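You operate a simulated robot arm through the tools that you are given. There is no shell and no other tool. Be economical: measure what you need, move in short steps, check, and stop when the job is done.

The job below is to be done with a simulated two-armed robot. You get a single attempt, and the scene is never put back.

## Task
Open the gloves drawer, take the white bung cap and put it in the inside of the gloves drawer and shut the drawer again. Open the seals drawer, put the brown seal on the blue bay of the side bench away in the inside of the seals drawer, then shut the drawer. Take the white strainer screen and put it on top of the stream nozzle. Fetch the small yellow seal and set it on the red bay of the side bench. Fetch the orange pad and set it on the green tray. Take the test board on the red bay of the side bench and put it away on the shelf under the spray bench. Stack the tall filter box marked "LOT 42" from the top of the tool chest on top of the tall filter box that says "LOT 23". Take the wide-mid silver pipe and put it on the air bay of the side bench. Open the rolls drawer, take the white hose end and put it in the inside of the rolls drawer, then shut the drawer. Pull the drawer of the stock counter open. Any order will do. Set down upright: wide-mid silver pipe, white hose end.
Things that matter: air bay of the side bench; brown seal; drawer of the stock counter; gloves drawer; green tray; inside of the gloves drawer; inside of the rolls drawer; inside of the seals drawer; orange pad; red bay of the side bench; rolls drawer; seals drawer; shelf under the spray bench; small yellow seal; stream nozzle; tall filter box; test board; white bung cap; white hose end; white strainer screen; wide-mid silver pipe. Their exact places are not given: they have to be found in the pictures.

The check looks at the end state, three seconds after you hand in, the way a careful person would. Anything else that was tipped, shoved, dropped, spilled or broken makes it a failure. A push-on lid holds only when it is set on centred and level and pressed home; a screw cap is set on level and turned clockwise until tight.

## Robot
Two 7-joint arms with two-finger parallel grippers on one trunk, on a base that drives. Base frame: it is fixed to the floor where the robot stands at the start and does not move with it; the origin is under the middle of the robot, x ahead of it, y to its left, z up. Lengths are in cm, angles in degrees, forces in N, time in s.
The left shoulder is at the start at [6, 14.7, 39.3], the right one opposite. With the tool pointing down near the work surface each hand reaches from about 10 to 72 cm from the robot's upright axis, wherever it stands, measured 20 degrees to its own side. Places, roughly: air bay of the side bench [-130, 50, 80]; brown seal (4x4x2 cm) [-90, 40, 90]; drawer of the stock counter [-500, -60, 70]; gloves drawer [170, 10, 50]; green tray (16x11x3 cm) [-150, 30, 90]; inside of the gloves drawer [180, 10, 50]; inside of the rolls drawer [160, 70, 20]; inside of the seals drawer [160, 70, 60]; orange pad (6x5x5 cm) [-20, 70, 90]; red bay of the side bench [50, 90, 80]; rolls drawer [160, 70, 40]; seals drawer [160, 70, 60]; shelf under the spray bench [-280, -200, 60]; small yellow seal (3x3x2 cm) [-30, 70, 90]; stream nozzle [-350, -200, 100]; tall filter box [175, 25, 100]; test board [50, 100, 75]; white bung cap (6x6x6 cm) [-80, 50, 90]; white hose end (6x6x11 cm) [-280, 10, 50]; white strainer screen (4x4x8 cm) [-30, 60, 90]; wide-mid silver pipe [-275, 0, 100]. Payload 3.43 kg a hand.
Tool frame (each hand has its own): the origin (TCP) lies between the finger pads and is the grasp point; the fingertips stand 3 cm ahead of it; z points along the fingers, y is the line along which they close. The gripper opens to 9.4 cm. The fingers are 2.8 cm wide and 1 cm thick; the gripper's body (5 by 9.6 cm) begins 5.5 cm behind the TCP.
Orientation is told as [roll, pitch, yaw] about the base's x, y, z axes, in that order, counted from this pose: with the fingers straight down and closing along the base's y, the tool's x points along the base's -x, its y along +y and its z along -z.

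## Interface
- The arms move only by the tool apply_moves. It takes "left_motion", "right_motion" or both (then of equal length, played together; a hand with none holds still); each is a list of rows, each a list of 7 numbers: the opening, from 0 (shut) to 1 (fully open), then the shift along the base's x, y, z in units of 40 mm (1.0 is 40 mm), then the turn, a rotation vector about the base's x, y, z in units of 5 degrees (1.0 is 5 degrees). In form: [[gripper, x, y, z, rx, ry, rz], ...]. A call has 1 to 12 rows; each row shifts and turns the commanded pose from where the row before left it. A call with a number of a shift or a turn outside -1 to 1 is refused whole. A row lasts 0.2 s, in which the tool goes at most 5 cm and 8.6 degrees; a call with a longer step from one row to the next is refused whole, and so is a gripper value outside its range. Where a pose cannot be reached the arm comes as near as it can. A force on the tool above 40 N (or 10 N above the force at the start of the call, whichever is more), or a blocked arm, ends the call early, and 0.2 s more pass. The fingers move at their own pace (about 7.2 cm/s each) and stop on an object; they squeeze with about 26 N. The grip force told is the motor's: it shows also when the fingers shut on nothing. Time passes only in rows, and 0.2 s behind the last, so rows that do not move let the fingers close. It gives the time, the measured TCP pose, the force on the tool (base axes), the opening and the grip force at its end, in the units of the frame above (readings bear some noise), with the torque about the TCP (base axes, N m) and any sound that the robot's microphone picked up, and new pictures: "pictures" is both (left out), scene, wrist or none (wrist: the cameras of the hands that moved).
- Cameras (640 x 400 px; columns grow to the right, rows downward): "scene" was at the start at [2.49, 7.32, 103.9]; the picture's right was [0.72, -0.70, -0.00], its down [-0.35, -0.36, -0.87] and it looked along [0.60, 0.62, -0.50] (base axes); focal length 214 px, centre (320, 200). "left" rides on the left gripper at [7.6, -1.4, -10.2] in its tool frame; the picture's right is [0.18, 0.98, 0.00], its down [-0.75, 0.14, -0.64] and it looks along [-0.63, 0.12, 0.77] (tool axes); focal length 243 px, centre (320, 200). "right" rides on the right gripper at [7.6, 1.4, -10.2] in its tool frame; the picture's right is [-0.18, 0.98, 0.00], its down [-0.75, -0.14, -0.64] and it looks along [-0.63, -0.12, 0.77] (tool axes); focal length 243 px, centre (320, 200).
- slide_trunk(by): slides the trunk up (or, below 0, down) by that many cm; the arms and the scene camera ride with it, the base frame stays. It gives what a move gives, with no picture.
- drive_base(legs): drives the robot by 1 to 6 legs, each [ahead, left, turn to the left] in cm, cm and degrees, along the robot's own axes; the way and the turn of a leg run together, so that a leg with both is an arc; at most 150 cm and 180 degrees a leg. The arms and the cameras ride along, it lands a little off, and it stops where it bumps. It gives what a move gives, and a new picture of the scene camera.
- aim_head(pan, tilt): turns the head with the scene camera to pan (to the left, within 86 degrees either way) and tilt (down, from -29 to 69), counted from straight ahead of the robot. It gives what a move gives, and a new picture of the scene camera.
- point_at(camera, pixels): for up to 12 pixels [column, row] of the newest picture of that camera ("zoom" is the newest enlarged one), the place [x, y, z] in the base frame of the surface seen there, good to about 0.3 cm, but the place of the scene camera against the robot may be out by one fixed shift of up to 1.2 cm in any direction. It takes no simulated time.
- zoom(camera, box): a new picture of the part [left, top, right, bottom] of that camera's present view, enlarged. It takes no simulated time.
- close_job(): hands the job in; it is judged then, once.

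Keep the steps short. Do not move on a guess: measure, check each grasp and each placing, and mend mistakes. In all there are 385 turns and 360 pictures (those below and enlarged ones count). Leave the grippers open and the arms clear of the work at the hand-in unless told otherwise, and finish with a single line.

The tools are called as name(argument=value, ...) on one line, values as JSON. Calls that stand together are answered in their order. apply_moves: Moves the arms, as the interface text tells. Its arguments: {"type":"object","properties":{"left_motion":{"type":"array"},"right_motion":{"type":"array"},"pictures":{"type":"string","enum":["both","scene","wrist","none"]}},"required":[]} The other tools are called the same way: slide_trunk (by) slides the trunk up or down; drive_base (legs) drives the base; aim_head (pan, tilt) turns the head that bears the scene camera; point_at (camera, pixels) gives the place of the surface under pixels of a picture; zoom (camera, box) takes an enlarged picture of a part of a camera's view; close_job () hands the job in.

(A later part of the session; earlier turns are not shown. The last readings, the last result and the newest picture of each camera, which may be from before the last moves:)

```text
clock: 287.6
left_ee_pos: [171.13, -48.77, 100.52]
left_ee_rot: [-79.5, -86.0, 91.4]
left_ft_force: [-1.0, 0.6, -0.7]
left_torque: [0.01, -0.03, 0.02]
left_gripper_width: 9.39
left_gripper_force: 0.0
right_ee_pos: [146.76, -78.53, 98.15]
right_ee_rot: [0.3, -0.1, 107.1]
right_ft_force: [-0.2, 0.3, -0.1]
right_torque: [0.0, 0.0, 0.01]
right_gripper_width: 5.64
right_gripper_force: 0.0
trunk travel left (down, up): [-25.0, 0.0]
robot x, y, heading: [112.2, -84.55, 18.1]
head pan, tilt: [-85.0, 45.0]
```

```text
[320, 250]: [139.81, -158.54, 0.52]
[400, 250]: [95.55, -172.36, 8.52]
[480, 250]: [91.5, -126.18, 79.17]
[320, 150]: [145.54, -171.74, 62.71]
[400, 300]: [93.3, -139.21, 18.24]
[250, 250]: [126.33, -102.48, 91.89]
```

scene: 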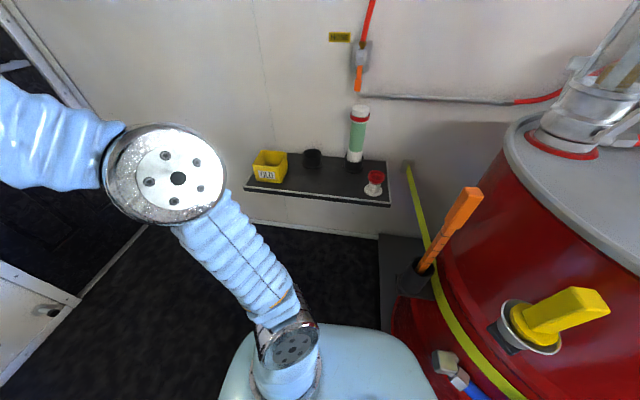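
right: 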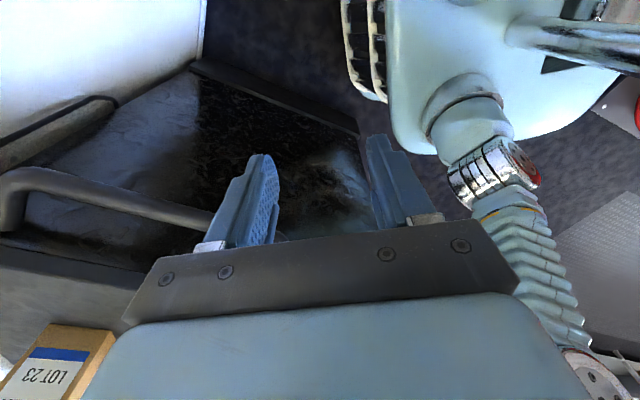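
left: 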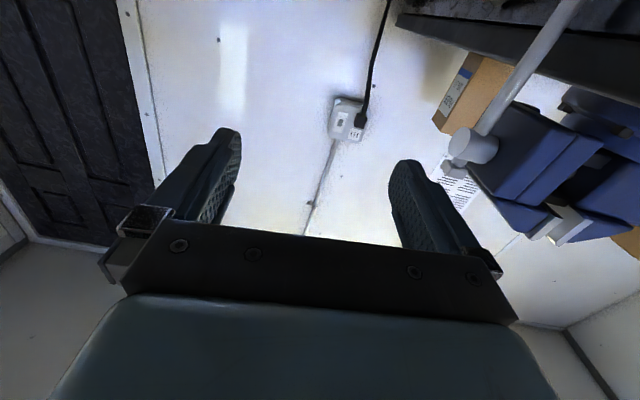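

The drum's plinth is at the right rear. Slip left first, then back, then to the chest front.

drive_base(legs=[[0, 8, 0], [-10, 8, -4.5], [-34, 0, 0], [0, 42, 0]])

aim_head(pan=0, tilt=30)

```text
clock: 289.0
left_ee_pos: [168.56, -41.22, 100.49]
left_ee_rot: [-79.7, -86.0, 91.6]
left_ft_force: [-0.1, -0.2, 0.6]
left_torque: [0.0, 0.02, 0.01]
left_gripper_width: 9.4
left_gripper_force: 0.2
right_ee_pos: [144.17, -70.88, 98.25]
right_ee_rot: [0.2, -0.2, 107.3]
right_ft_force: [0.9, 0.0, -0.4]
right_torque: [-0.01, -0.03, 0.05]
right_gripper_width: 5.62
right_gripper_force: 0.0
trunk travel left (down, up): [-25.0, 0.0]
robot x, y, heading: [110.1, -76.83, 18.5]
head pan, tilt: [-85.0, 45.0]
stopped in leg 2: the robot was blocked; the commanded pose is now the measured one
```

scene: 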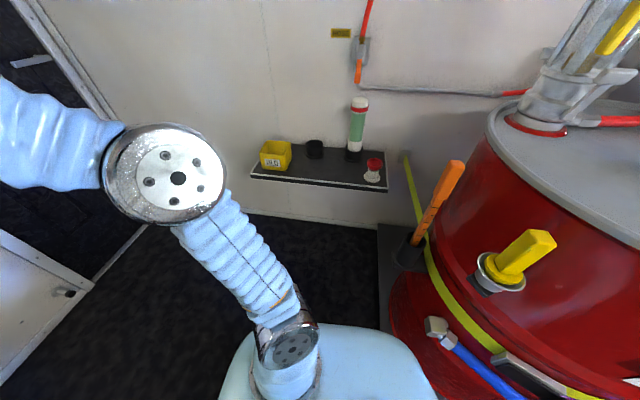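

```text
clock: 290.6
left_ee_pos: [168.46, -41.21, 100.6]
left_ee_rot: [-79.7, -86.1, 91.8]
left_ft_force: [-0.2, 0.2, 0.3]
left_torque: [0.0, 0.03, 0.02]
left_gripper_width: 9.4
left_gripper_force: 0.0
right_ee_pos: [144.16, -70.84, 98.2]
right_ee_rot: [0.2, -0.1, 107.2]
right_ft_force: [-0.6, 0.3, -0.2]
right_torque: [0.0, 0.01, -0.04]
right_gripper_width: 5.61
right_gripper_force: 0.1
trunk travel left (down, up): [-25.0, 0.0]
robot x, y, heading: [109.43, -77.19, 18.2]
head pan, tilt: [0.0, 30.0]
```

scene: 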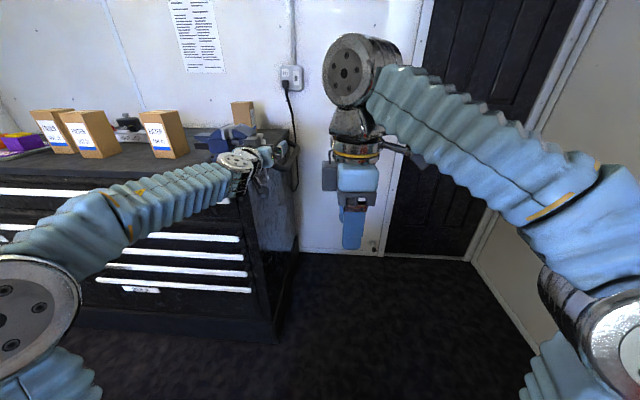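

Retract the left hand 15 cm so it clears the chest front, then slip left, then back.

apply_moves(left_motion=[[1, -0.9, -0.3, 0, 0, 0, 0], [1, -0.9, -0.3, 0, 0, 0, 0], [1, -0.9, -0.3, 0, 0, 0, 0], [1, -0.9, -0.3, 0, 0, 0, 0]], pictures="none")

drive_base(legs=[[0, 20, 0], [0, 0, -4.5], [-22, 0, 0], [0, 26, 0]])

```text
clock: 291.6
left_ee_pos: [153.92, -46.17, 100.44]
left_ee_rot: [-79.2, -86.1, 91.2]
left_ft_force: [0.7, 0.3, 1.4]
left_torque: [-0.01, -0.03, 0.03]
left_gripper_width: 9.4
left_gripper_force: 0.0
right_ee_pos: [144.11, -70.84, 98.27]
right_ee_rot: [0.3, 0.0, 107.4]
right_ft_force: [0.9, 0.2, -0.1]
right_torque: [-0.01, 0.0, -0.04]
right_gripper_width: 5.64
right_gripper_force: 0.1
trunk travel left (down, up): [-25.0, 0.0]
robot x, y, heading: [109.93, -76.67, 18.0]
head pan, tilt: [0.0, 30.0]
```

```text
clock: 296.4
left_ee_pos: [121.58, -11.4, 100.56]
left_ee_rot: [-79.8, -86.0, 87.2]
left_ft_force: [-0.2, -0.2, 0.5]
left_torque: [0.0, 0.0, 0.02]
left_gripper_width: 9.42
left_gripper_force: 0.0
right_ee_pos: [109.78, -35.23, 98.16]
right_ee_rot: [0.1, -0.2, 102.8]
right_ft_force: [0.5, -0.5, -0.2]
right_torque: [-0.01, 0.01, 0.0]
right_gripper_width: 5.65
right_gripper_force: 0.1
trunk travel left (down, up): [-25.0, 0.0]
robot x, y, heading: [75.04, -38.72, 13.7]
head pan, tilt: [0.0, 30.0]
```

scene: 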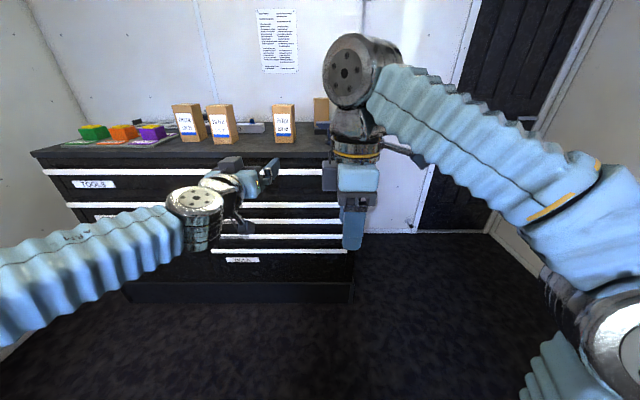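

Hand is lined up with LOT 42. Take a wrist look.

zoom(camera="left", box=[0, 0, 640, 400])

point_at(camera="zoom", pixels=[[320, 100], [320, 60], [280, 80], [360, 80], [320, 130], [250, 120]])

```text
1.00 times, centred on (320, 200) of left (not enlarged: the box is as wide or as high as the picture)
```

zoom: 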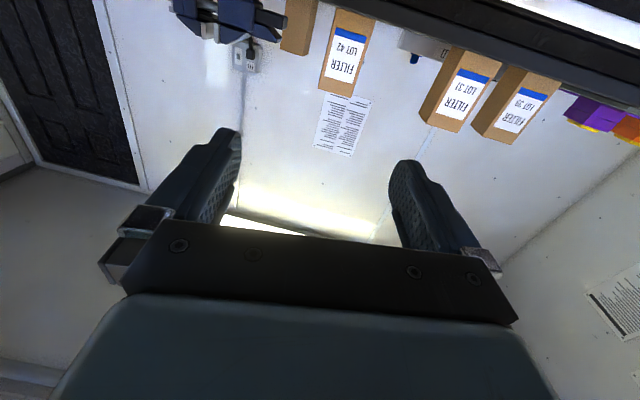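

```text
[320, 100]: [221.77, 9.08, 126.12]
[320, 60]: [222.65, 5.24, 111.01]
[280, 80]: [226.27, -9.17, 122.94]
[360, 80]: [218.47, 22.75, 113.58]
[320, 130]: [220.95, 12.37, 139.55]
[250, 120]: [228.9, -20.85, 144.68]
```

apply_moves(left_motion=[[1, 0, 0, -0.3, 0.78, 0.15, 0.84], [1, 0, 0, -0.3, 0, 0, 0]], pictures="wrist")

point_at(camera="left", pixels=[[330, 70], [345, 40], [360, 75], [335, 85], [325, 60], [365, 50], [345, 20]])

```text
clock: 297.0
left_ee_pos: [121.61, -11.18, 98.18]
left_ee_rot: [4.6, -89.2, 7.0]
left_ft_force: [0.0, -0.8, 0.3]
left_torque: [0.0, 0.02, 0.01]
left_gripper_width: 9.38
left_gripper_force: 0.1
right_ee_pos: [109.75, -35.23, 98.22]
right_ee_rot: [0.2, -0.2, 102.8]
right_ft_force: [-0.3, 0.7, 0.4]
right_torque: [0.03, 0.0, 0.01]
right_gripper_width: 5.61
right_gripper_force: 0.0
trunk travel left (down, up): [-25.0, 0.0]
robot x, y, heading: [75.11, -38.75, 13.9]
head pan, tilt: [0.0, 30.0]
```

left: 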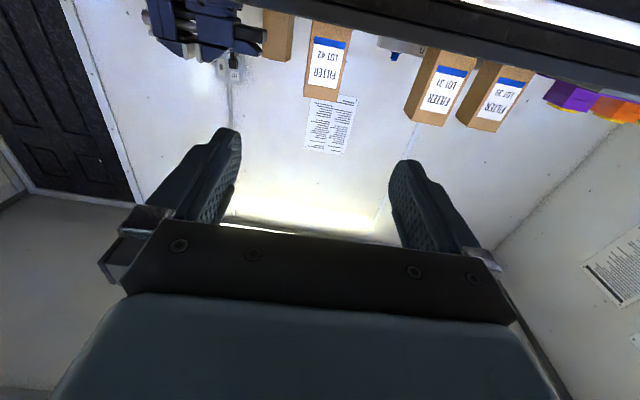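

```text
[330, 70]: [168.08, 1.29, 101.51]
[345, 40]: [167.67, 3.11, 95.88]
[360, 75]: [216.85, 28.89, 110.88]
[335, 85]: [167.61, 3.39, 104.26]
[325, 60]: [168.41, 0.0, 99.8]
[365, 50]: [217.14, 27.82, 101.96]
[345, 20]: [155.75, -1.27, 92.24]
```

point_at(camera="left", pixels=[[348, 50], [344, 60], [312, 50], [309, 65], [330, 50]])

```text
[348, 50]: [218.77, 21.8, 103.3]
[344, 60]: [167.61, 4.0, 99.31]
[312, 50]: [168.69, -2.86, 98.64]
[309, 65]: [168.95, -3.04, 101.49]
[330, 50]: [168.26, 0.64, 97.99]
```

Box front centre (168.2,0.75), facing ≈11°. Drive 36 cm ahead and check.

drive_base(legs=[[36, 0, -1]])

zoom(camera="left", box=[0, 0, 640, 400])

point_at(camera="zoom", pixels=[[320, 60], [280, 60], [360, 60], [320, 30], [250, 80], [390, 80]])

```text
clock: 299.3
left_ee_pos: [156.32, -3.66, 98.34]
left_ee_rot: [3.7, -89.2, 7.2]
left_ft_force: [-0.7, -0.1, 0.4]
left_torque: [0.01, 0.01, 0.01]
left_gripper_width: 9.39
left_gripper_force: 0.0
right_ee_pos: [144.27, -27.55, 98.21]
right_ee_rot: [0.2, -0.1, 101.9]
right_ft_force: [0.1, 0.8, 0.1]
right_torque: [0.0, -0.03, -0.01]
right_gripper_width: 5.6
right_gripper_force: 0.1
trunk travel left (down, up): [-25.0, 0.0]
robot x, y, heading: [109.75, -30.43, 13.2]
head pan, tilt: [0.0, 30.0]
```

scene: 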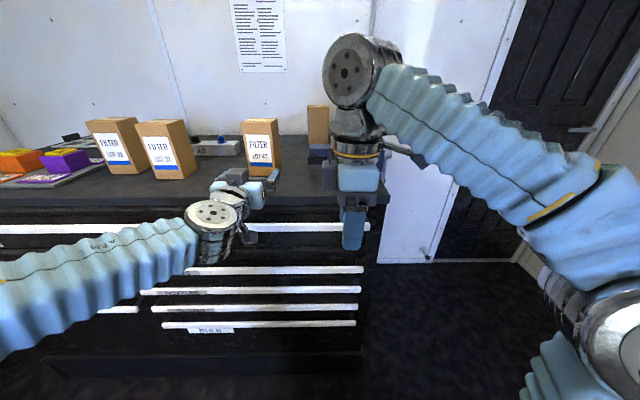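

```text
1.00 times, centred on (320, 200) of left (not enlarged: the box is as wide or as high as the picture)
```

zoom: 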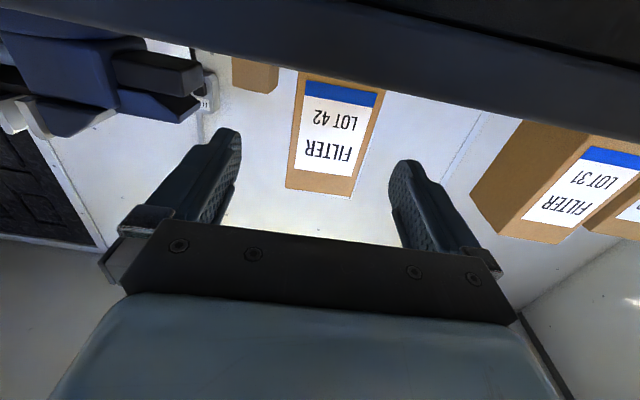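

```text
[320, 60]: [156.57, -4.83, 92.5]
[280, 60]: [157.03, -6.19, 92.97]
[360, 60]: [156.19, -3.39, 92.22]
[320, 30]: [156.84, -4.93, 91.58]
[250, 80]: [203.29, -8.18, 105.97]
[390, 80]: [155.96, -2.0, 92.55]
```

point_at(camera="zoom", pixels=[[302, 90], [375, 100], [295, 130], [366, 130], [330, 180], [335, 85]])

```text
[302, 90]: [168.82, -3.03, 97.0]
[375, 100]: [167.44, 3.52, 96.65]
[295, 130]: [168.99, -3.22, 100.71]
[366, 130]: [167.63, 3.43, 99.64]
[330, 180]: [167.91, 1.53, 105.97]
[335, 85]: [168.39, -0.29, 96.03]
```

Shift 1.6 cm left, then advance 15 cm so the fingers straddle the box.

apply_moves(left_motion=[[1, -0.05, 0.4, 0, 0, 0, 0], [1, 0.75, 0.15, 0, 0, 0, 0], [1, 0.75, 0.15, 0, 0, 0, 0], [1, 0, 0, 0, 0, 0, 0]], pictures="wrist")

```text
clock: 300.3
left_ee_pos: [162.3, -0.91, 98.29]
left_ee_rot: [3.6, -89.3, 7.4]
left_ft_force: [0.1, -0.2, -0.2]
left_torque: [0.01, 0.01, -0.01]
left_gripper_width: 9.38
left_gripper_force: 0.1
right_ee_pos: [144.36, -27.46, 98.17]
right_ee_rot: [0.2, 0.0, 102.1]
right_ft_force: [-0.5, 0.3, 0.7]
right_torque: [-0.02, 0.0, 0.03]
right_gripper_width: 5.68
right_gripper_force: 0.1
trunk travel left (down, up): [-25.0, 0.0]
robot x, y, heading: [109.43, -30.46, 13.1]
head pan, tilt: [0.0, 30.0]
```

left: 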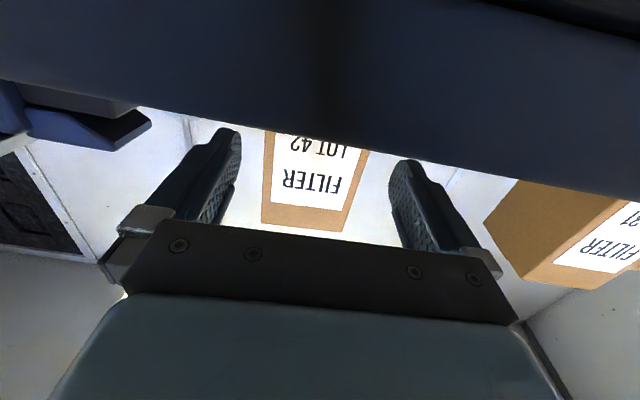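

The wrist camera hangs 7.6 cm below the hand, so grip higher: back 4 cm, raise 5.8 cm, then advance.

apply_moves(left_motion=[[1, -0.9, -0.18, 0, 0, 0, 0], [1, 0, 0, 0.7, 0, 0, 0], [1, 0, 0, 0.75, 0, 0, 0], [1, 0.9, 0.18, 0, 0, 0, 0], [1, 0, 0, 0, 0, 0, 0]], pictures="wrist")

```text
clock: 301.5
left_ee_pos: [162.33, -0.94, 103.71]
left_ee_rot: [4.2, -89.2, 6.6]
left_ft_force: [0.2, -0.2, -1.1]
left_torque: [0.02, 0.01, 0.0]
left_gripper_width: 9.4
left_gripper_force: 0.1
right_ee_pos: [144.44, -27.47, 98.24]
right_ee_rot: [0.1, -0.2, 102.0]
right_ft_force: [0.2, -0.3, -0.5]
right_torque: [0.01, 0.02, 0.02]
right_gripper_width: 5.62
right_gripper_force: 0.0
trunk travel left (down, up): [-25.0, 0.0]
robot x, y, heading: [109.41, -30.55, 12.8]
head pan, tilt: [0.0, 30.0]
```

left: 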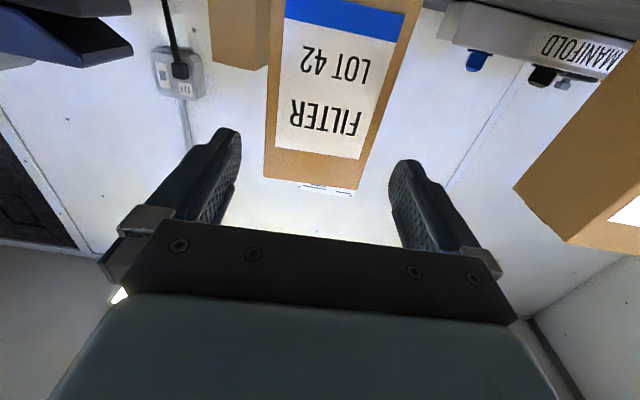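

Aligned. Advance 9 cm and close.

apply_moves(left_motion=[[1, 0.6, 0.12, 0, 0, 0, 0], [1, 0.6, 0.12, 0, 0, 0, 0], [1, 0.6, 0.12, 0, 0, 0, 0], [1, 0.4, 0.08, 0, 0, 0, 0], [0, 0, 0, 0, 0, 0, 0], [0, 0, 0, 0, 0, 0, 0], [0, 0, 0, 0, 0, 0, 0]])

```text
clock: 303.1
left_ee_pos: [170.92, 0.77, 104.0]
left_ee_rot: [3.9, -89.2, 7.2]
left_ft_force: [-0.8, 0.9, 0.8]
left_torque: [0.0, -0.01, -0.02]
left_gripper_width: 8.44
left_gripper_force: 25.9
right_ee_pos: [144.38, -27.52, 98.25]
right_ee_rot: [0.2, -0.2, 102.0]
right_ft_force: [0.7, -0.5, -0.8]
right_torque: [0.01, -0.03, 0.01]
right_gripper_width: 5.62
right_gripper_force: 0.1
trunk travel left (down, up): [-25.0, 0.0]
robot x, y, heading: [109.25, -30.7, 13.0]
head pan, tilt: [0.0, 30.0]
```

scene: 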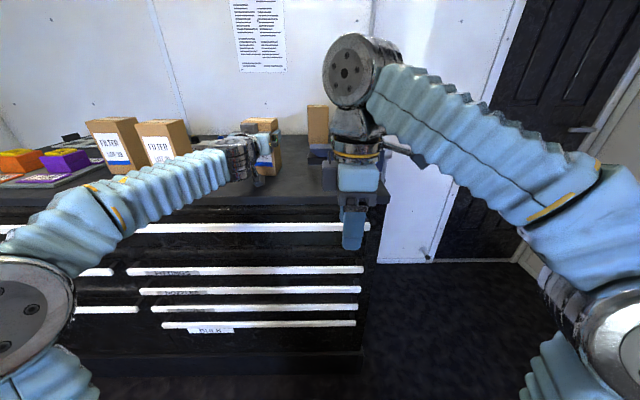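
left: 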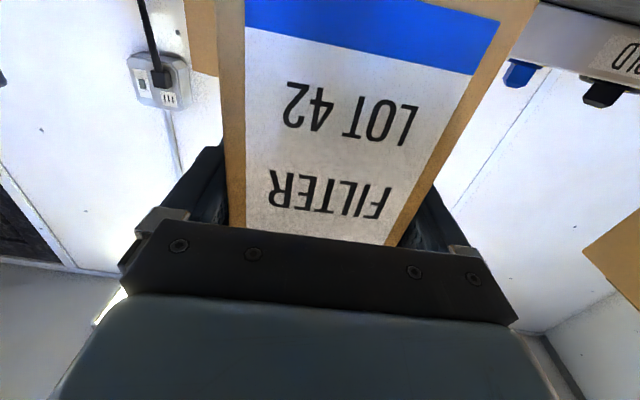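

Gripped. Lift 5 cm and check.

apply_moves(left_motion=[[0, 0, 0, 0.4, 0, 0, 0], [0, 0, 0, 0.5, 0, 0, 0], [0, -0.1, 0, 0.5, 0, 0, 0], [0, 0, 0, 0, 0, 0, 0]], pictures="scene")

```text
clock: 304.1
left_ee_pos: [170.7, 0.91, 109.46]
left_ee_rot: [4.4, -89.2, 6.5]
left_ft_force: [-0.3, 0.7, -1.2]
left_torque: [0.03, 0.05, 0.01]
left_gripper_width: 8.44
left_gripper_force: 26.0
right_ee_pos: [144.39, -27.33, 98.24]
right_ee_rot: [0.2, -0.1, 101.9]
right_ft_force: [0.3, 0.7, 0.3]
right_torque: [-0.01, -0.01, 0.01]
right_gripper_width: 5.63
right_gripper_force: 0.0
trunk travel left (down, up): [-25.0, 0.0]
robot x, y, heading: [109.51, -30.58, 13.0]
head pan, tilt: [0.0, 30.0]
```

scene: 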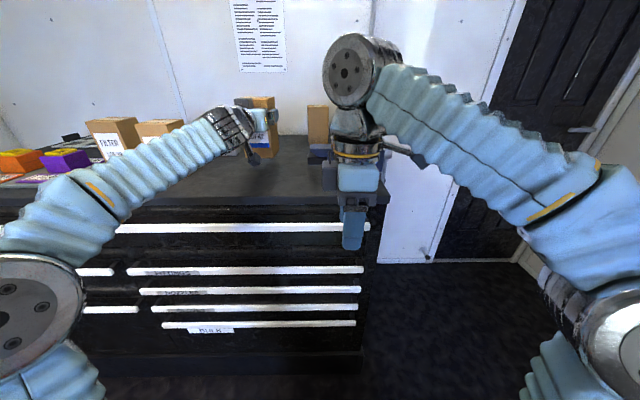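

Raise to stacking height and retract toward me, then back off.

apply_moves(left_motion=[[0, 0, 0, 0.7, 0, 0, 0], [0, -0.2, -0.05, 0.7, 0, 0, 0], [0, -0.4, -0.1, 0.6, 0, 0, 0], [0, -0.5, -0.12, 0.5, 0, 0, 0], [0, -0.6, -0.15, 0.2, 0, 0, 0], [0, -0.6, -0.15, 0, 0, 0, 0]], pictures="none")

drive_base(legs=[[-25, 0, 0], [0, -50, 0], [40, -6, 0]])

```text
clock: 305.5
left_ee_pos: [161.1, -1.47, 120.35]
left_ee_rot: [4.0, -89.2, 6.9]
left_ft_force: [0.2, -1.1, -1.6]
left_torque: [0.01, 0.02, 0.02]
left_gripper_width: 8.42
left_gripper_force: 25.9
right_ee_pos: [144.35, -27.41, 98.16]
right_ee_rot: [0.1, -0.1, 102.0]
right_ft_force: [-0.1, 0.1, 0.2]
right_torque: [-0.01, -0.01, 0.0]
right_gripper_width: 5.64
right_gripper_force: 0.1
trunk travel left (down, up): [-25.0, 0.0]
robot x, y, heading: [109.32, -30.4, 13.1]
head pan, tilt: [0.0, 30.0]
```

```text
clock: 309.3
left_ee_pos: [146.37, -45.82, 120.39]
left_ee_rot: [5.7, -89.3, 4.7]
left_ft_force: [0.2, -1.0, -1.7]
left_torque: [0.02, 0.04, 0.05]
left_gripper_width: 8.43
left_gripper_force: 25.6
right_ee_pos: [129.4, -71.59, 98.29]
right_ee_rot: [0.2, -0.3, 101.6]
right_ft_force: [-0.1, 0.9, 0.5]
right_torque: [0.02, 0.02, -0.02]
right_gripper_width: 5.65
right_gripper_force: 0.1
trunk travel left (down, up): [-25.0, 0.0]
robot x, y, heading: [94.85, -74.36, 12.7]
head pan, tilt: [0.0, 30.0]
stopped in leg 2: the robot was blocked; the commanded pose is now the measured one
```

scene: 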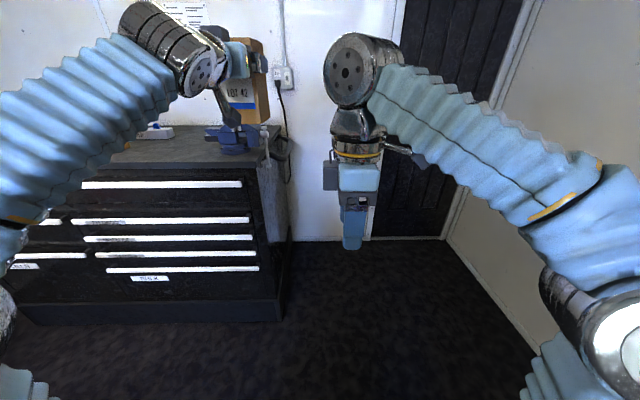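

Blocked by the plinth. Slip left 3, ahead 42, then right 17.

drive_base(legs=[[0, 3, 0], [42, 0, 1], [0, -18, 0], [35, 0, 0]])

```text
clock: 315.3
left_ee_pos: [223.79, -42.37, 120.33]
left_ee_rot: [6.9, -89.3, 4.3]
left_ft_force: [0.4, -1.0, -1.9]
left_torque: [-0.01, -0.01, -0.01]
left_gripper_width: 8.42
left_gripper_force: 25.8
right_ee_pos: [207.18, -68.15, 98.22]
right_ee_rot: [0.1, -0.2, 102.2]
right_ft_force: [0.7, 0.3, 0.4]
right_torque: [-0.02, 0.02, -0.01]
right_gripper_width: 5.65
right_gripper_force: 0.0
trunk travel left (down, up): [-25.0, 0.0]
robot x, y, heading: [171.85, -71.2, 13.4]
head pan, tilt: [0.0, 30.0]
```

scene: 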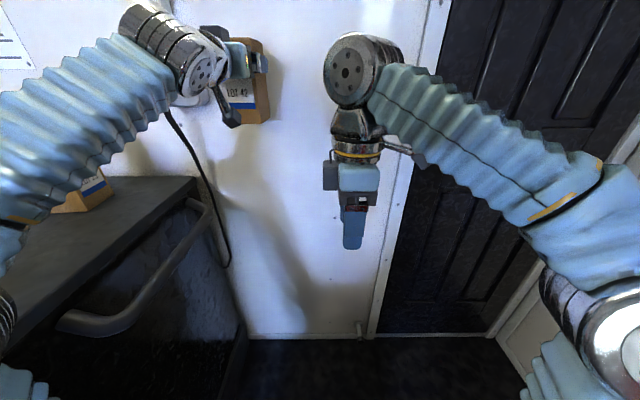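

Close to the wall; now turn left 45° with the box held high.

drive_base(legs=[[0, 0, 45]])

zoom(camera="left", box=[0, 0, 640, 400])

```text
clock: 317.8
left_ee_pos: [187.07, -14.07, 120.42]
left_ee_rot: [3.7, -89.3, 53.4]
left_ft_force: [-1.2, 0.3, -1.3]
left_torque: [-0.04, -0.03, 0.02]
left_gripper_width: 8.4
left_gripper_force: 26.0
right_ee_pos: [194.23, -44.06, 98.23]
right_ee_rot: [0.2, -0.1, 148.4]
right_ft_force: [-0.5, -0.9, 0.3]
right_torque: [-0.02, 0.03, -0.01]
right_gripper_width: 5.62
right_gripper_force: 0.1
trunk travel left (down, up): [-25.0, 0.0]
robot x, y, heading: [172.36, -71.43, 59.2]
head pan, tilt: [0.0, 30.0]
```

scene: 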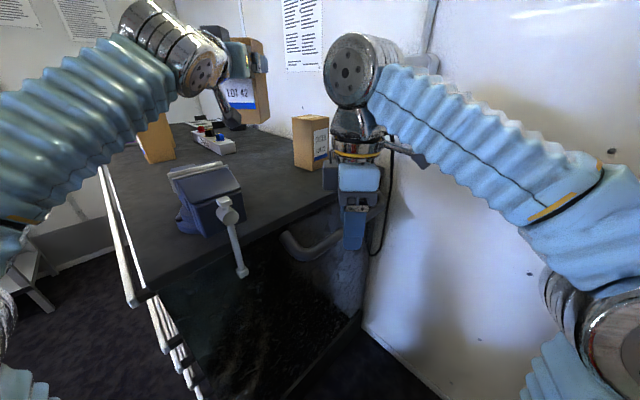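

```text
1.00 times, centred on (320, 200) of left (not enlarged: the box is as wide or as high as the picture)
```

zoom: 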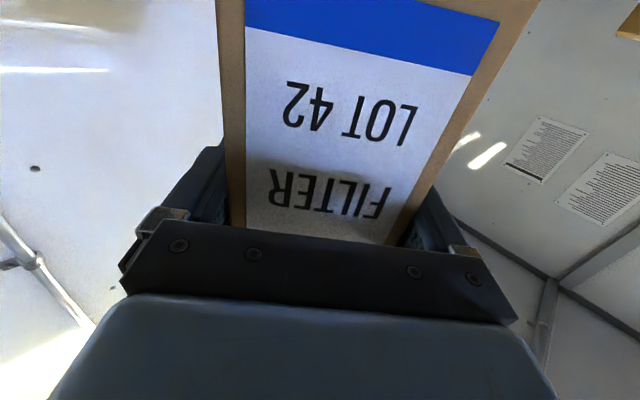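

zoom(camera="scene", box=[220, 30, 380, 180])

point_at(camera="zoom", pixels=[[300, 345], [395, 340], [290, 355], [375, 370], [435, 335], [330, 365], [410, 380], [330, 500], [415, 500]])

```text
2.67 times, centred on (300, 105) of scene
```

zoom: 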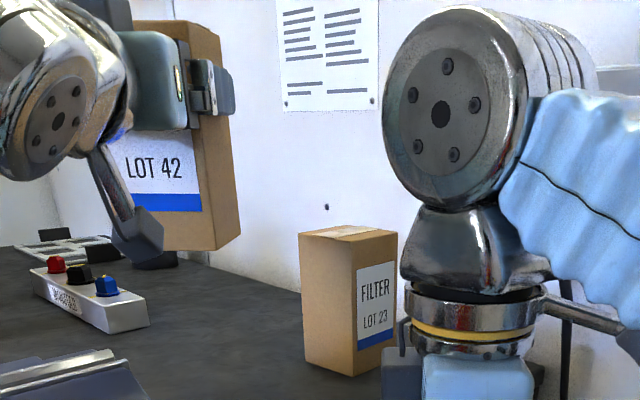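

```text
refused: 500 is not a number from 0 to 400
```

point_at(camera="zoom", pixels=[[303, 237], [354, 243], [395, 235], [345, 228], [350, 234], [306, 350], [354, 370], [390, 350], [354, 300], [310, 300]])

```text
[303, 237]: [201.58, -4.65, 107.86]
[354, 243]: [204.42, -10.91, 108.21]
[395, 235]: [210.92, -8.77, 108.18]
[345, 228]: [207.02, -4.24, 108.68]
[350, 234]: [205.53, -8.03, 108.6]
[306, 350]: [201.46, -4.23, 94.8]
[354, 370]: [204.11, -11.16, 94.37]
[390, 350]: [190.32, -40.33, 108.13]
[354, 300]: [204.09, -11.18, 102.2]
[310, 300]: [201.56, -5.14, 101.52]
```

point_at(camera="zoom", pixels=[[213, 246], [211, 235], [206, 200], [237, 232], [160, 240], [205, 130]])

drive_base(legs=[[0, -10.5, 0]])

zoom(camera="scene", box=[180, 30, 340, 180])

```text
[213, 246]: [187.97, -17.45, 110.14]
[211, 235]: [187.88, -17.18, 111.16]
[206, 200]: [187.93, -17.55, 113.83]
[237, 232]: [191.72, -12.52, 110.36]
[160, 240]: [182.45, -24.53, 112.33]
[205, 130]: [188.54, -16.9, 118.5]
```

```text
clock: 318.9
left_ee_pos: [196.2, -19.39, 120.52]
left_ee_rot: [3.1, -89.3, 53.9]
left_ft_force: [0.0, 0.0, -2.1]
left_torque: [0.01, 0.01, 0.0]
left_gripper_width: 8.4
left_gripper_force: 25.9
right_ee_pos: [203.44, -49.48, 98.2]
right_ee_rot: [0.3, -0.1, 148.1]
right_ft_force: [-0.3, 0.1, 0.6]
right_torque: [-0.02, -0.01, -0.03]
right_gripper_width: 5.63
right_gripper_force: 0.1
trunk travel left (down, up): [-25.0, 0.0]
robot x, y, heading: [181.58, -76.54, 59.0]
head pan, tilt: [0.0, 30.0]
```

scene: 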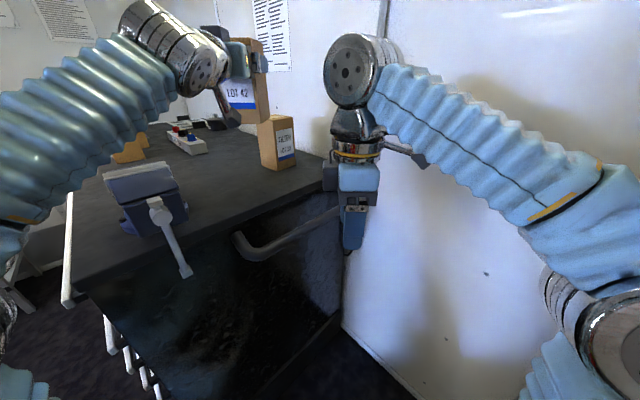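

```text
2.67 times, centred on (260, 105) of scene
```

zoom: 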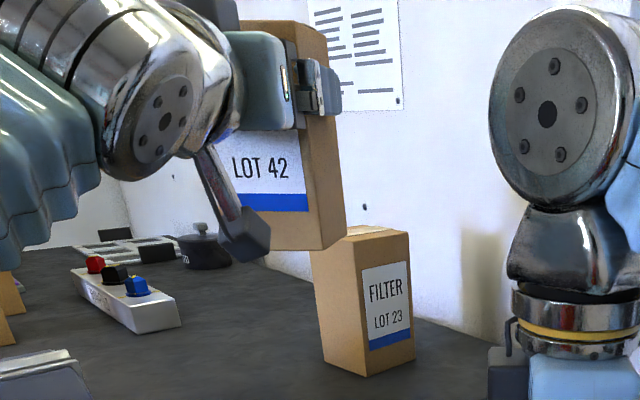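

point_at(camera="zoom", pixels=[[322, 245], [344, 232], [230, 245], [361, 239], [408, 234], [315, 252], [318, 320], [366, 370], [411, 350], [385, 232]])

```text
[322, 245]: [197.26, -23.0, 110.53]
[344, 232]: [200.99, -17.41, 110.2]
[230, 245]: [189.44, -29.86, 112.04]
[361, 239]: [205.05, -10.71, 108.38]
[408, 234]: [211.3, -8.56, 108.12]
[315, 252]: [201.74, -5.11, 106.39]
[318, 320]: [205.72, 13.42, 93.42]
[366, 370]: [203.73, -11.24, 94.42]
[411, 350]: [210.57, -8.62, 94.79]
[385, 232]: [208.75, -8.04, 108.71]
```

Both boxes measured: shift needed is 15.2 ahead and 3 right in the robot frame. Drive 7 ahead, 3 right, then re-measure.

drive_base(legs=[[7, -3, 0]])

apply_moves(left_motion=[[0, 0.25, 0.42, 0, 0, 0, 0], [0, 0.25, 0.42, 0, 0, 0, 0], [0, 0.2, 0.35, 0, 0, 0, 0], [0, 0, 0, 0, 0, 0, 0]], pictures="scene")

zoom(camera="scene", box=[180, 30, 340, 180])

```text
clock: 320.0
left_ee_pos: [202.68, -14.73, 120.34]
left_ee_rot: [4.1, -89.3, 53.1]
left_ft_force: [-0.7, 0.4, -1.0]
left_torque: [-0.02, 0.0, -0.03]
left_gripper_width: 8.39
left_gripper_force: 25.7
right_ee_pos: [209.7, -44.79, 98.13]
right_ee_rot: [0.1, -0.1, 148.1]
right_ft_force: [-0.1, -0.2, 0.8]
right_torque: [0.04, -0.01, 0.0]
right_gripper_width: 5.65
right_gripper_force: 0.2
trunk travel left (down, up): [-25.0, 0.0]
robot x, y, heading: [188.01, -71.98, 59.5]
head pan, tilt: [0.0, 30.0]
```

scene: 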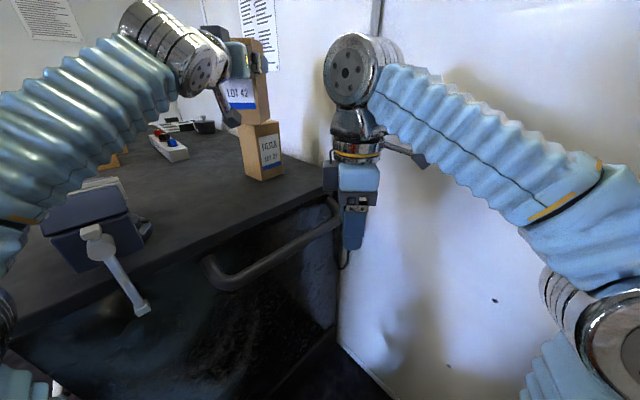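

```text
clock: 321.0
left_ee_pos: [205.5, -9.98, 120.28]
left_ee_rot: [3.9, -89.2, 53.2]
left_ft_force: [1.4, -0.6, -1.6]
left_torque: [-0.03, 0.01, 0.0]
left_gripper_width: 8.42
left_gripper_force: 26.2
right_ee_pos: [209.7, -44.75, 98.1]
right_ee_rot: [0.3, -0.1, 148.0]
right_ft_force: [-0.8, -0.3, -0.3]
right_torque: [0.0, 0.0, 0.02]
right_gripper_width: 5.63
right_gripper_force: 0.1
trunk travel left (down, up): [-25.0, 0.0]
robot x, y, heading: [188.03, -71.93, 59.3]
head pan, tilt: [0.0, 30.0]
```

scene: 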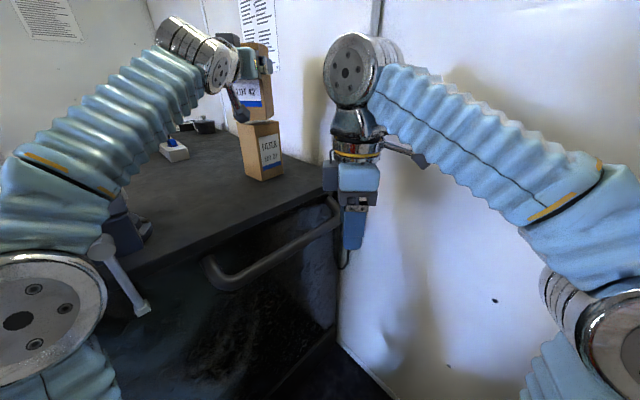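

```text
2.67 times, centred on (260, 105) of scene
```

zoom: 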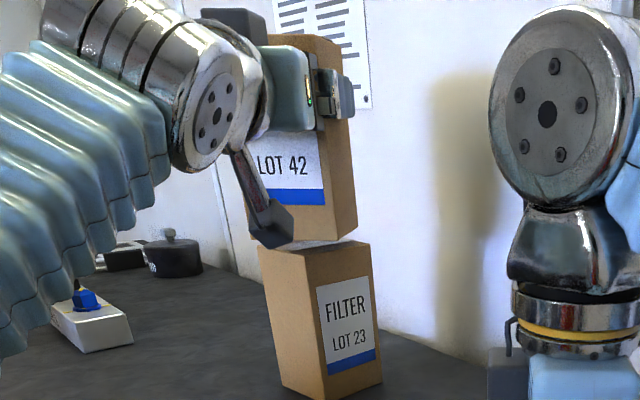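

point_at(camera="zoom", pixels=[[326, 237], [355, 226], [322, 256], [368, 245], [262, 252], [330, 390], [378, 375], [345, 245]])

```text
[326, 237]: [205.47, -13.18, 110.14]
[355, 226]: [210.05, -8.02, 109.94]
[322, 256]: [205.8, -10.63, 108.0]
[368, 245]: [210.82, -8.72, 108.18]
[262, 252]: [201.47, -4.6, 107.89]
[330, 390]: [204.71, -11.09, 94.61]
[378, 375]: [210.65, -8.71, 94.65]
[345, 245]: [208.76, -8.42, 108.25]
```

Shift (1.5,1.8) and lower toward contact.

apply_moves(left_motion=[[0, 0.2, 0.23, 0, 0, 0, 0], [0, 0.18, 0.22, 0, 0, 0, 0], [0, 0, 0, -0.25, 0, 0, 0], [0, 0, 0, -0.15, 0, 0, 0], [0, 0, 0, 0, 0, 0, 0]], pictures="scene")

zoom(camera="scene", box=[180, 30, 340, 180])

point_at(camera="zoom", pixels=[[331, 243], [360, 232], [330, 252], [368, 248], [262, 252]])

```text
clock: 322.2
left_ee_pos: [207.0, -8.29, 118.98]
left_ee_rot: [2.6, -89.5, 54.3]
left_ft_force: [-1.3, 1.1, 3.4]
left_torque: [0.04, 0.08, -0.03]
left_gripper_width: 8.41
left_gripper_force: 25.5
right_ee_pos: [209.58, -44.63, 98.29]
right_ee_rot: [0.1, -0.2, 148.1]
right_ft_force: [0.9, 0.1, 0.0]
right_torque: [0.03, 0.01, -0.02]
right_gripper_width: 5.62
right_gripper_force: 0.1
trunk travel left (down, up): [-25.0, 0.0]
robot x, y, heading: [188.2, -71.7, 59.4]
head pan, tilt: [0.0, 30.0]
```

scene: 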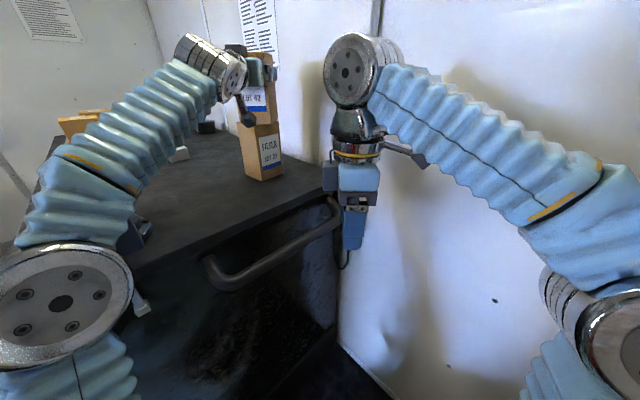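

```text
2.67 times, centred on (260, 105) of scene
```

zoom: 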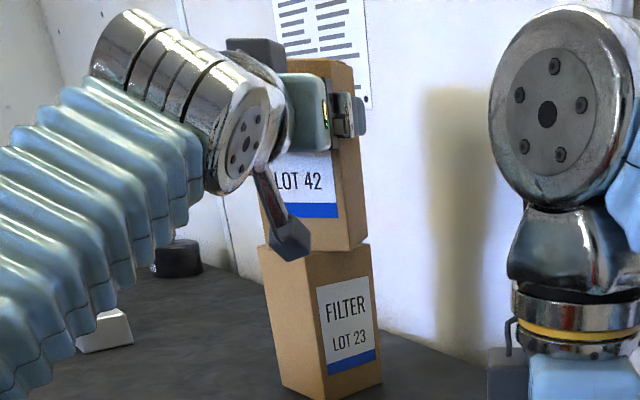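

```text
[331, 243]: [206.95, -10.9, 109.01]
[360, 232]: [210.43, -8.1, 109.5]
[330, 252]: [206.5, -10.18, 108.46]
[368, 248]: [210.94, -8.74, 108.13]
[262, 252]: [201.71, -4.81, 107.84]
```

Contact felt and well centred. Lower a hair, open fully, and withdraw straight back.

apply_moves(left_motion=[[0, 0, 0, -0.05, 0, 0, 0], [0.95, 0, 0, 0, 0, 0, 0], [1, 0, 0, 0, 0, 0, 0], [1, 0, 0, 0, 0, 0, 0]], pictures="none")

apply_moves(left_motion=[[1, -0.2, -0.31, 0, 0, 0, 0], [1, -0.3, -0.46, 0, 0, 0, 0], [1, -0.4, -0.62, 0, 0, 0, 0], [1, -0.4, -0.62, 0, 0, 0, 0]])

```text
clock: 323.2
left_ee_pos: [207.08, -8.29, 118.67]
left_ee_rot: [4.2, -89.4, 52.5]
left_ft_force: [0.0, 0.1, 0.7]
left_torque: [-0.02, 0.02, 0.02]
left_gripper_width: 9.4
left_gripper_force: 0.1
right_ee_pos: [209.81, -44.76, 98.19]
right_ee_rot: [0.2, -0.1, 148.1]
right_ft_force: [0.0, 0.3, 0.2]
right_torque: [-0.03, -0.03, 0.0]
right_gripper_width: 5.64
right_gripper_force: 0.0
trunk travel left (down, up): [-25.0, 0.0]
robot x, y, heading: [187.84, -71.83, 59.1]
head pan, tilt: [0.0, 30.0]
```

```text
clock: 324.2
left_ee_pos: [201.63, -16.24, 118.66]
left_ee_rot: [3.5, -89.4, 53.3]
left_ft_force: [0.4, 0.2, 0.0]
left_torque: [0.01, -0.02, 0.0]
left_gripper_width: 9.4
left_gripper_force: 0.1
right_ee_pos: [209.68, -44.77, 98.21]
right_ee_rot: [0.2, -0.1, 148.1]
right_ft_force: [0.0, 1.0, -0.5]
right_torque: [0.02, -0.01, 0.01]
right_gripper_width: 5.65
right_gripper_force: 0.2
trunk travel left (down, up): [-25.0, 0.0]
robot x, y, heading: [187.76, -71.82, 59.4]
head pan, tilt: [0.0, 30.0]
```

scene: 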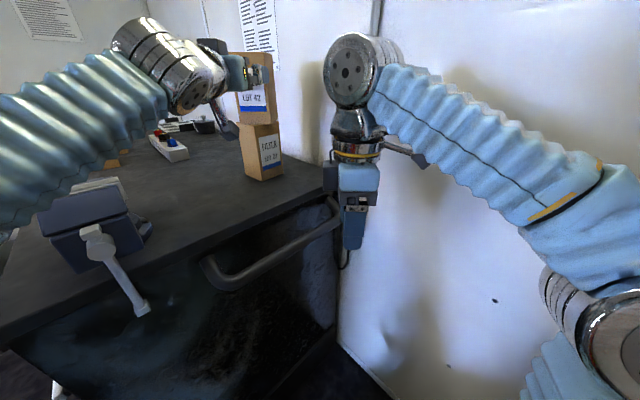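
left: 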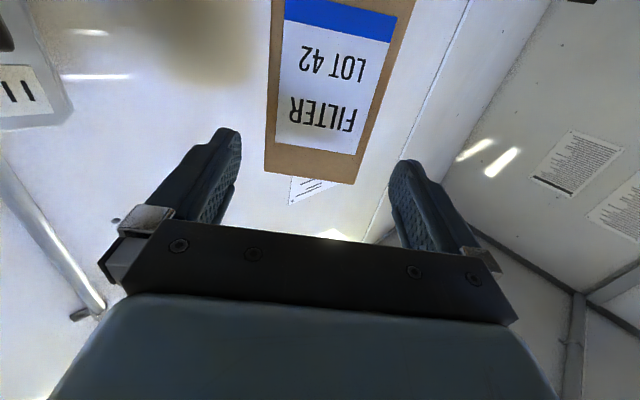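

LOT 42 stands on LOT 23. Withdraw: back along the current heading, turn right 45°, back off and slip left.

drive_base(legs=[[-14, 0, 0], [0, 0, -46], [-38, 0, 0], [0, 30, 0], [-50, 0, 0]])

apply_moves(left_motion=[[0.5, -0.2, -0.05, -0.3, -0.235, 0.972, 0], [0.5, -0.2, -0.05, -0.3, -0.235, 0.972, 0], [0.5, -0.2, -0.05, -0.3, -0.235, 0.972, 0], [0.5, -0.2, -0.05, -0.3, -0.235, 0.972, 0], [0.5, -0.2, -0.05, -0.3, -0.235, 0.972, 0], [0.5, -0.2, -0.05, -0.3, -0.235, 0.972, 0], [0.5, -0.2, -0.05, -0.3, -0.235, 0.972, 0], [0.5, -0.2, -0.05, -0.3, -0.235, 0.972, 0], [0.5, -0.2, -0.05, -0.3, -0.235, 0.972, 0]], pictures="none")

apply_moves(left_motion=[[0.5, -0.2, -0.05, -0.3, -0.235, 0.972, 0], [0.5, -0.2, -0.05, -0.3, -0.235, 0.972, 0], [0.5, -0.2, -0.05, -0.3, -0.235, 0.972, 0], [0.5, -0.2, -0.05, -0.3, -0.235, 0.972, 0], [0.5, -0.2, -0.05, -0.3, -0.235, 0.972, 0], [0.5, -0.2, -0.05, -0.3, -0.235, 0.972, 0], [0.5, -0.2, -0.05, -0.3, -0.235, 0.972, 0], [0.5, -0.2, -0.05, -0.3, -0.235, 0.972, 0], [0.5, -0.2, -0.05, -0.3, -0.235, 0.972, 0]], pictures="scene")

```text
clock: 333.8
left_ee_pos: [137.51, -46.24, 118.73]
left_ee_rot: [4.3, -89.3, 7.3]
left_ft_force: [0.1, 0.4, 0.1]
left_torque: [-0.05, -0.01, 0.03]
left_gripper_width: 9.4
left_gripper_force: 0.1
right_ee_pos: [122.96, -71.94, 98.26]
right_ee_rot: [0.2, 0.0, 102.8]
right_ft_force: [-0.3, -0.5, 0.5]
right_torque: [-0.01, 0.0, 0.03]
right_gripper_width: 5.65
right_gripper_force: 0.2
trunk travel left (down, up): [-25.0, 0.0]
robot x, y, heading: [87.86, -75.52, 14.1]
head pan, tilt: [0.0, 30.0]
```

scene: 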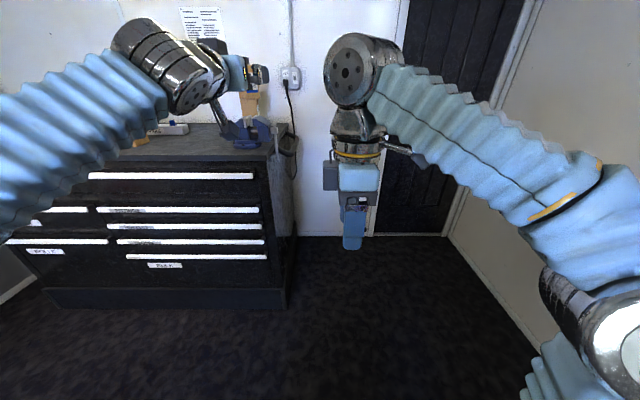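

```text
clock: 335.8
left_ee_pos: [130.21, -47.86, 107.77]
left_ee_rot: [-1.9, -44.2, 13.4]
left_ft_force: [0.6, 0.9, 0.3]
left_torque: [0.01, -0.02, 0.03]
left_gripper_width: 4.68
left_gripper_force: 0.0
right_ee_pos: [122.94, -71.93, 98.09]
right_ee_rot: [0.2, -0.1, 102.8]
right_ft_force: [-0.6, -0.5, 0.4]
right_torque: [0.01, 0.0, 0.05]
right_gripper_width: 5.63
right_gripper_force: 0.0
trunk travel left (down, up): [-25.0, 0.0]
robot x, y, heading: [87.97, -75.51, 13.9]
head pan, tilt: [0.0, 30.0]
```

```text
clock: 337.8
left_ee_pos: [123.02, -49.81, 96.98]
left_ee_rot: [-2.0, 0.8, 13.4]
left_ft_force: [-0.3, -0.2, -0.2]
left_torque: [-0.02, 0.0, -0.03]
left_gripper_width: 4.73
left_gripper_force: 0.0
right_ee_pos: [122.96, -71.88, 98.29]
right_ee_rot: [0.2, 0.0, 102.8]
right_ft_force: [0.2, 0.1, -0.4]
right_torque: [-0.05, 0.0, -0.01]
right_gripper_width: 5.62
right_gripper_force: 0.1
trunk travel left (down, up): [-25.0, 0.0]
robot x, y, heading: [88.04, -75.45, 14.0]
head pan, tilt: [0.0, 30.0]
```

scene: 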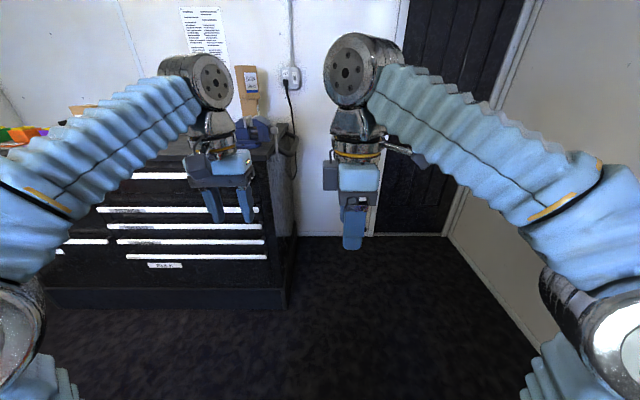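

Now head for the hose. Go left 65, turn round, and drive down the aisle.

drive_base(legs=[[0, 65, 0], [0, 0, 90], [0, 0, 90], [130, 0, 0], [110, 0, 0]])

aim_head(pan=-35, tilt=25)

```text
clock: 360.6
left_ee_pos: [-190.6, -109.13, 97.02]
left_ee_rot: [-2.0, 0.7, -163.2]
left_ft_force: [-0.4, -0.7, -0.5]
left_torque: [-0.01, 0.03, -0.02]
left_gripper_width: 4.69
left_gripper_force: 0.0
right_ee_pos: [-191.83, -87.09, 98.2]
right_ee_rot: [0.2, 0.0, -73.9]
right_ft_force: [-0.7, 0.3, -0.4]
right_torque: [0.01, -0.01, 0.04]
right_gripper_width: 5.65
right_gripper_force: 0.1
trunk travel left (down, up): [-25.0, 0.0]
robot x, y, heading: [-157.37, -81.67, -162.7]
head pan, tilt: [0.0, 30.0]
```

scene: 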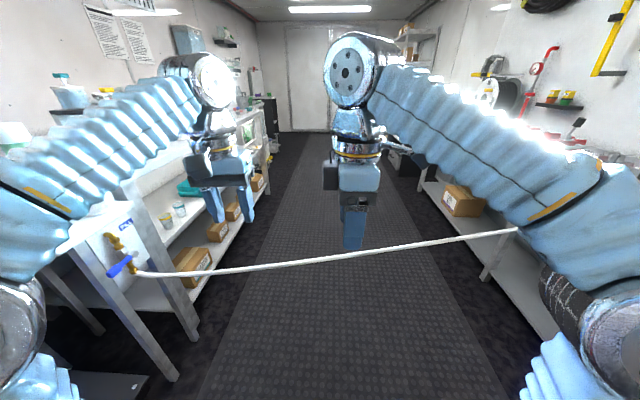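

```text
clock: 361.6
left_ee_pos: [-190.72, -109.1, 97.05]
left_ee_rot: [-2.0, 0.7, -163.3]
left_ft_force: [0.3, 0.0, 0.7]
left_torque: [0.0, 0.03, 0.03]
left_gripper_width: 4.7
left_gripper_force: 0.1
right_ee_pos: [-191.86, -87.07, 98.26]
right_ee_rot: [0.1, -0.1, -73.9]
right_ft_force: [0.2, 0.7, -0.5]
right_torque: [-0.01, -0.03, 0.02]
right_gripper_width: 5.61
right_gripper_force: 0.0
trunk travel left (down, up): [-25.0, 0.0]
robot x, y, heading: [-157.16, -81.8, -162.6]
head pan, tilt: [-35.0, 25.0]
```

scene: 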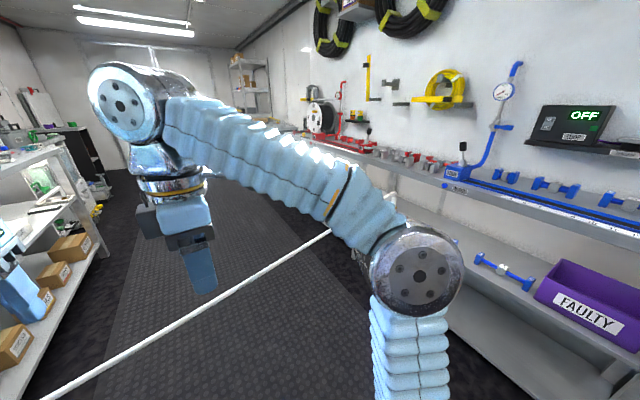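

Turn right to face the valve bench and look at the hose end.

drive_base(legs=[[0, 0, -93.7], [0, 18, 0]])

aim_head(pan=35, tilt=25)

```text
clock: 367.2
left_ee_pos: [-198.56, -48.67, 97.07]
left_ee_rot: [-2.0, 0.7, 100.2]
left_ft_force: [0.5, -0.4, -0.7]
left_torque: [0.01, -0.01, -0.01]
left_gripper_width: 4.69
left_gripper_force: 0.1
right_ee_pos: [-176.35, -49.94, 98.34]
right_ee_rot: [0.1, -0.2, -170.5]
right_ft_force: [0.2, 0.4, -0.4]
right_torque: [-0.08, 0.01, 0.02]
right_gripper_width: 5.62
right_gripper_force: 0.0
trunk travel left (down, up): [-25.0, 0.0]
robot x, y, heading: [-175.14, -84.67, 100.7]
head pan, tilt: [-35.0, 25.0]
```

scene: 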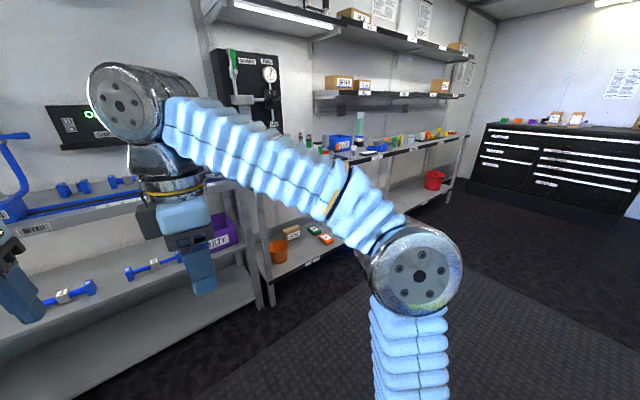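

```text
clock: 368.6
left_ee_pos: [-198.49, -48.64, 97.04]
left_ee_rot: [-2.0, 0.7, 100.3]
left_ft_force: [0.1, 0.7, -0.1]
left_torque: [0.01, 0.04, 0.02]
left_gripper_width: 4.68
left_gripper_force: 0.0
right_ee_pos: [-176.44, -49.92, 98.2]
right_ee_rot: [0.2, -0.2, -170.4]
right_ft_force: [-0.2, -0.2, 0.1]
right_torque: [0.01, 0.0, -0.02]
right_gripper_width: 5.65
right_gripper_force: 0.0
trunk travel left (down, up): [-25.0, 0.0]
robot x, y, heading: [-175.19, -84.68, 100.6]
head pan, tilt: [35.0, 25.0]
```

scene: 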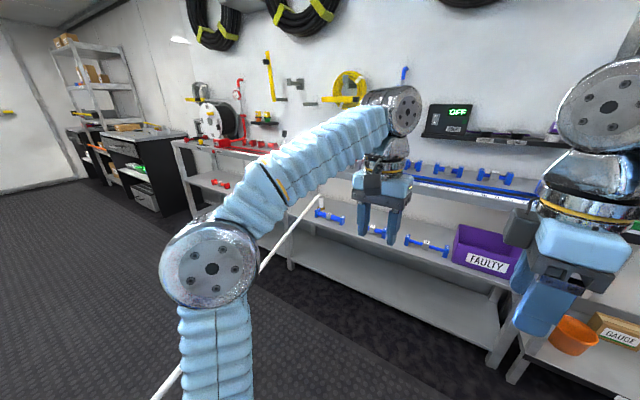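

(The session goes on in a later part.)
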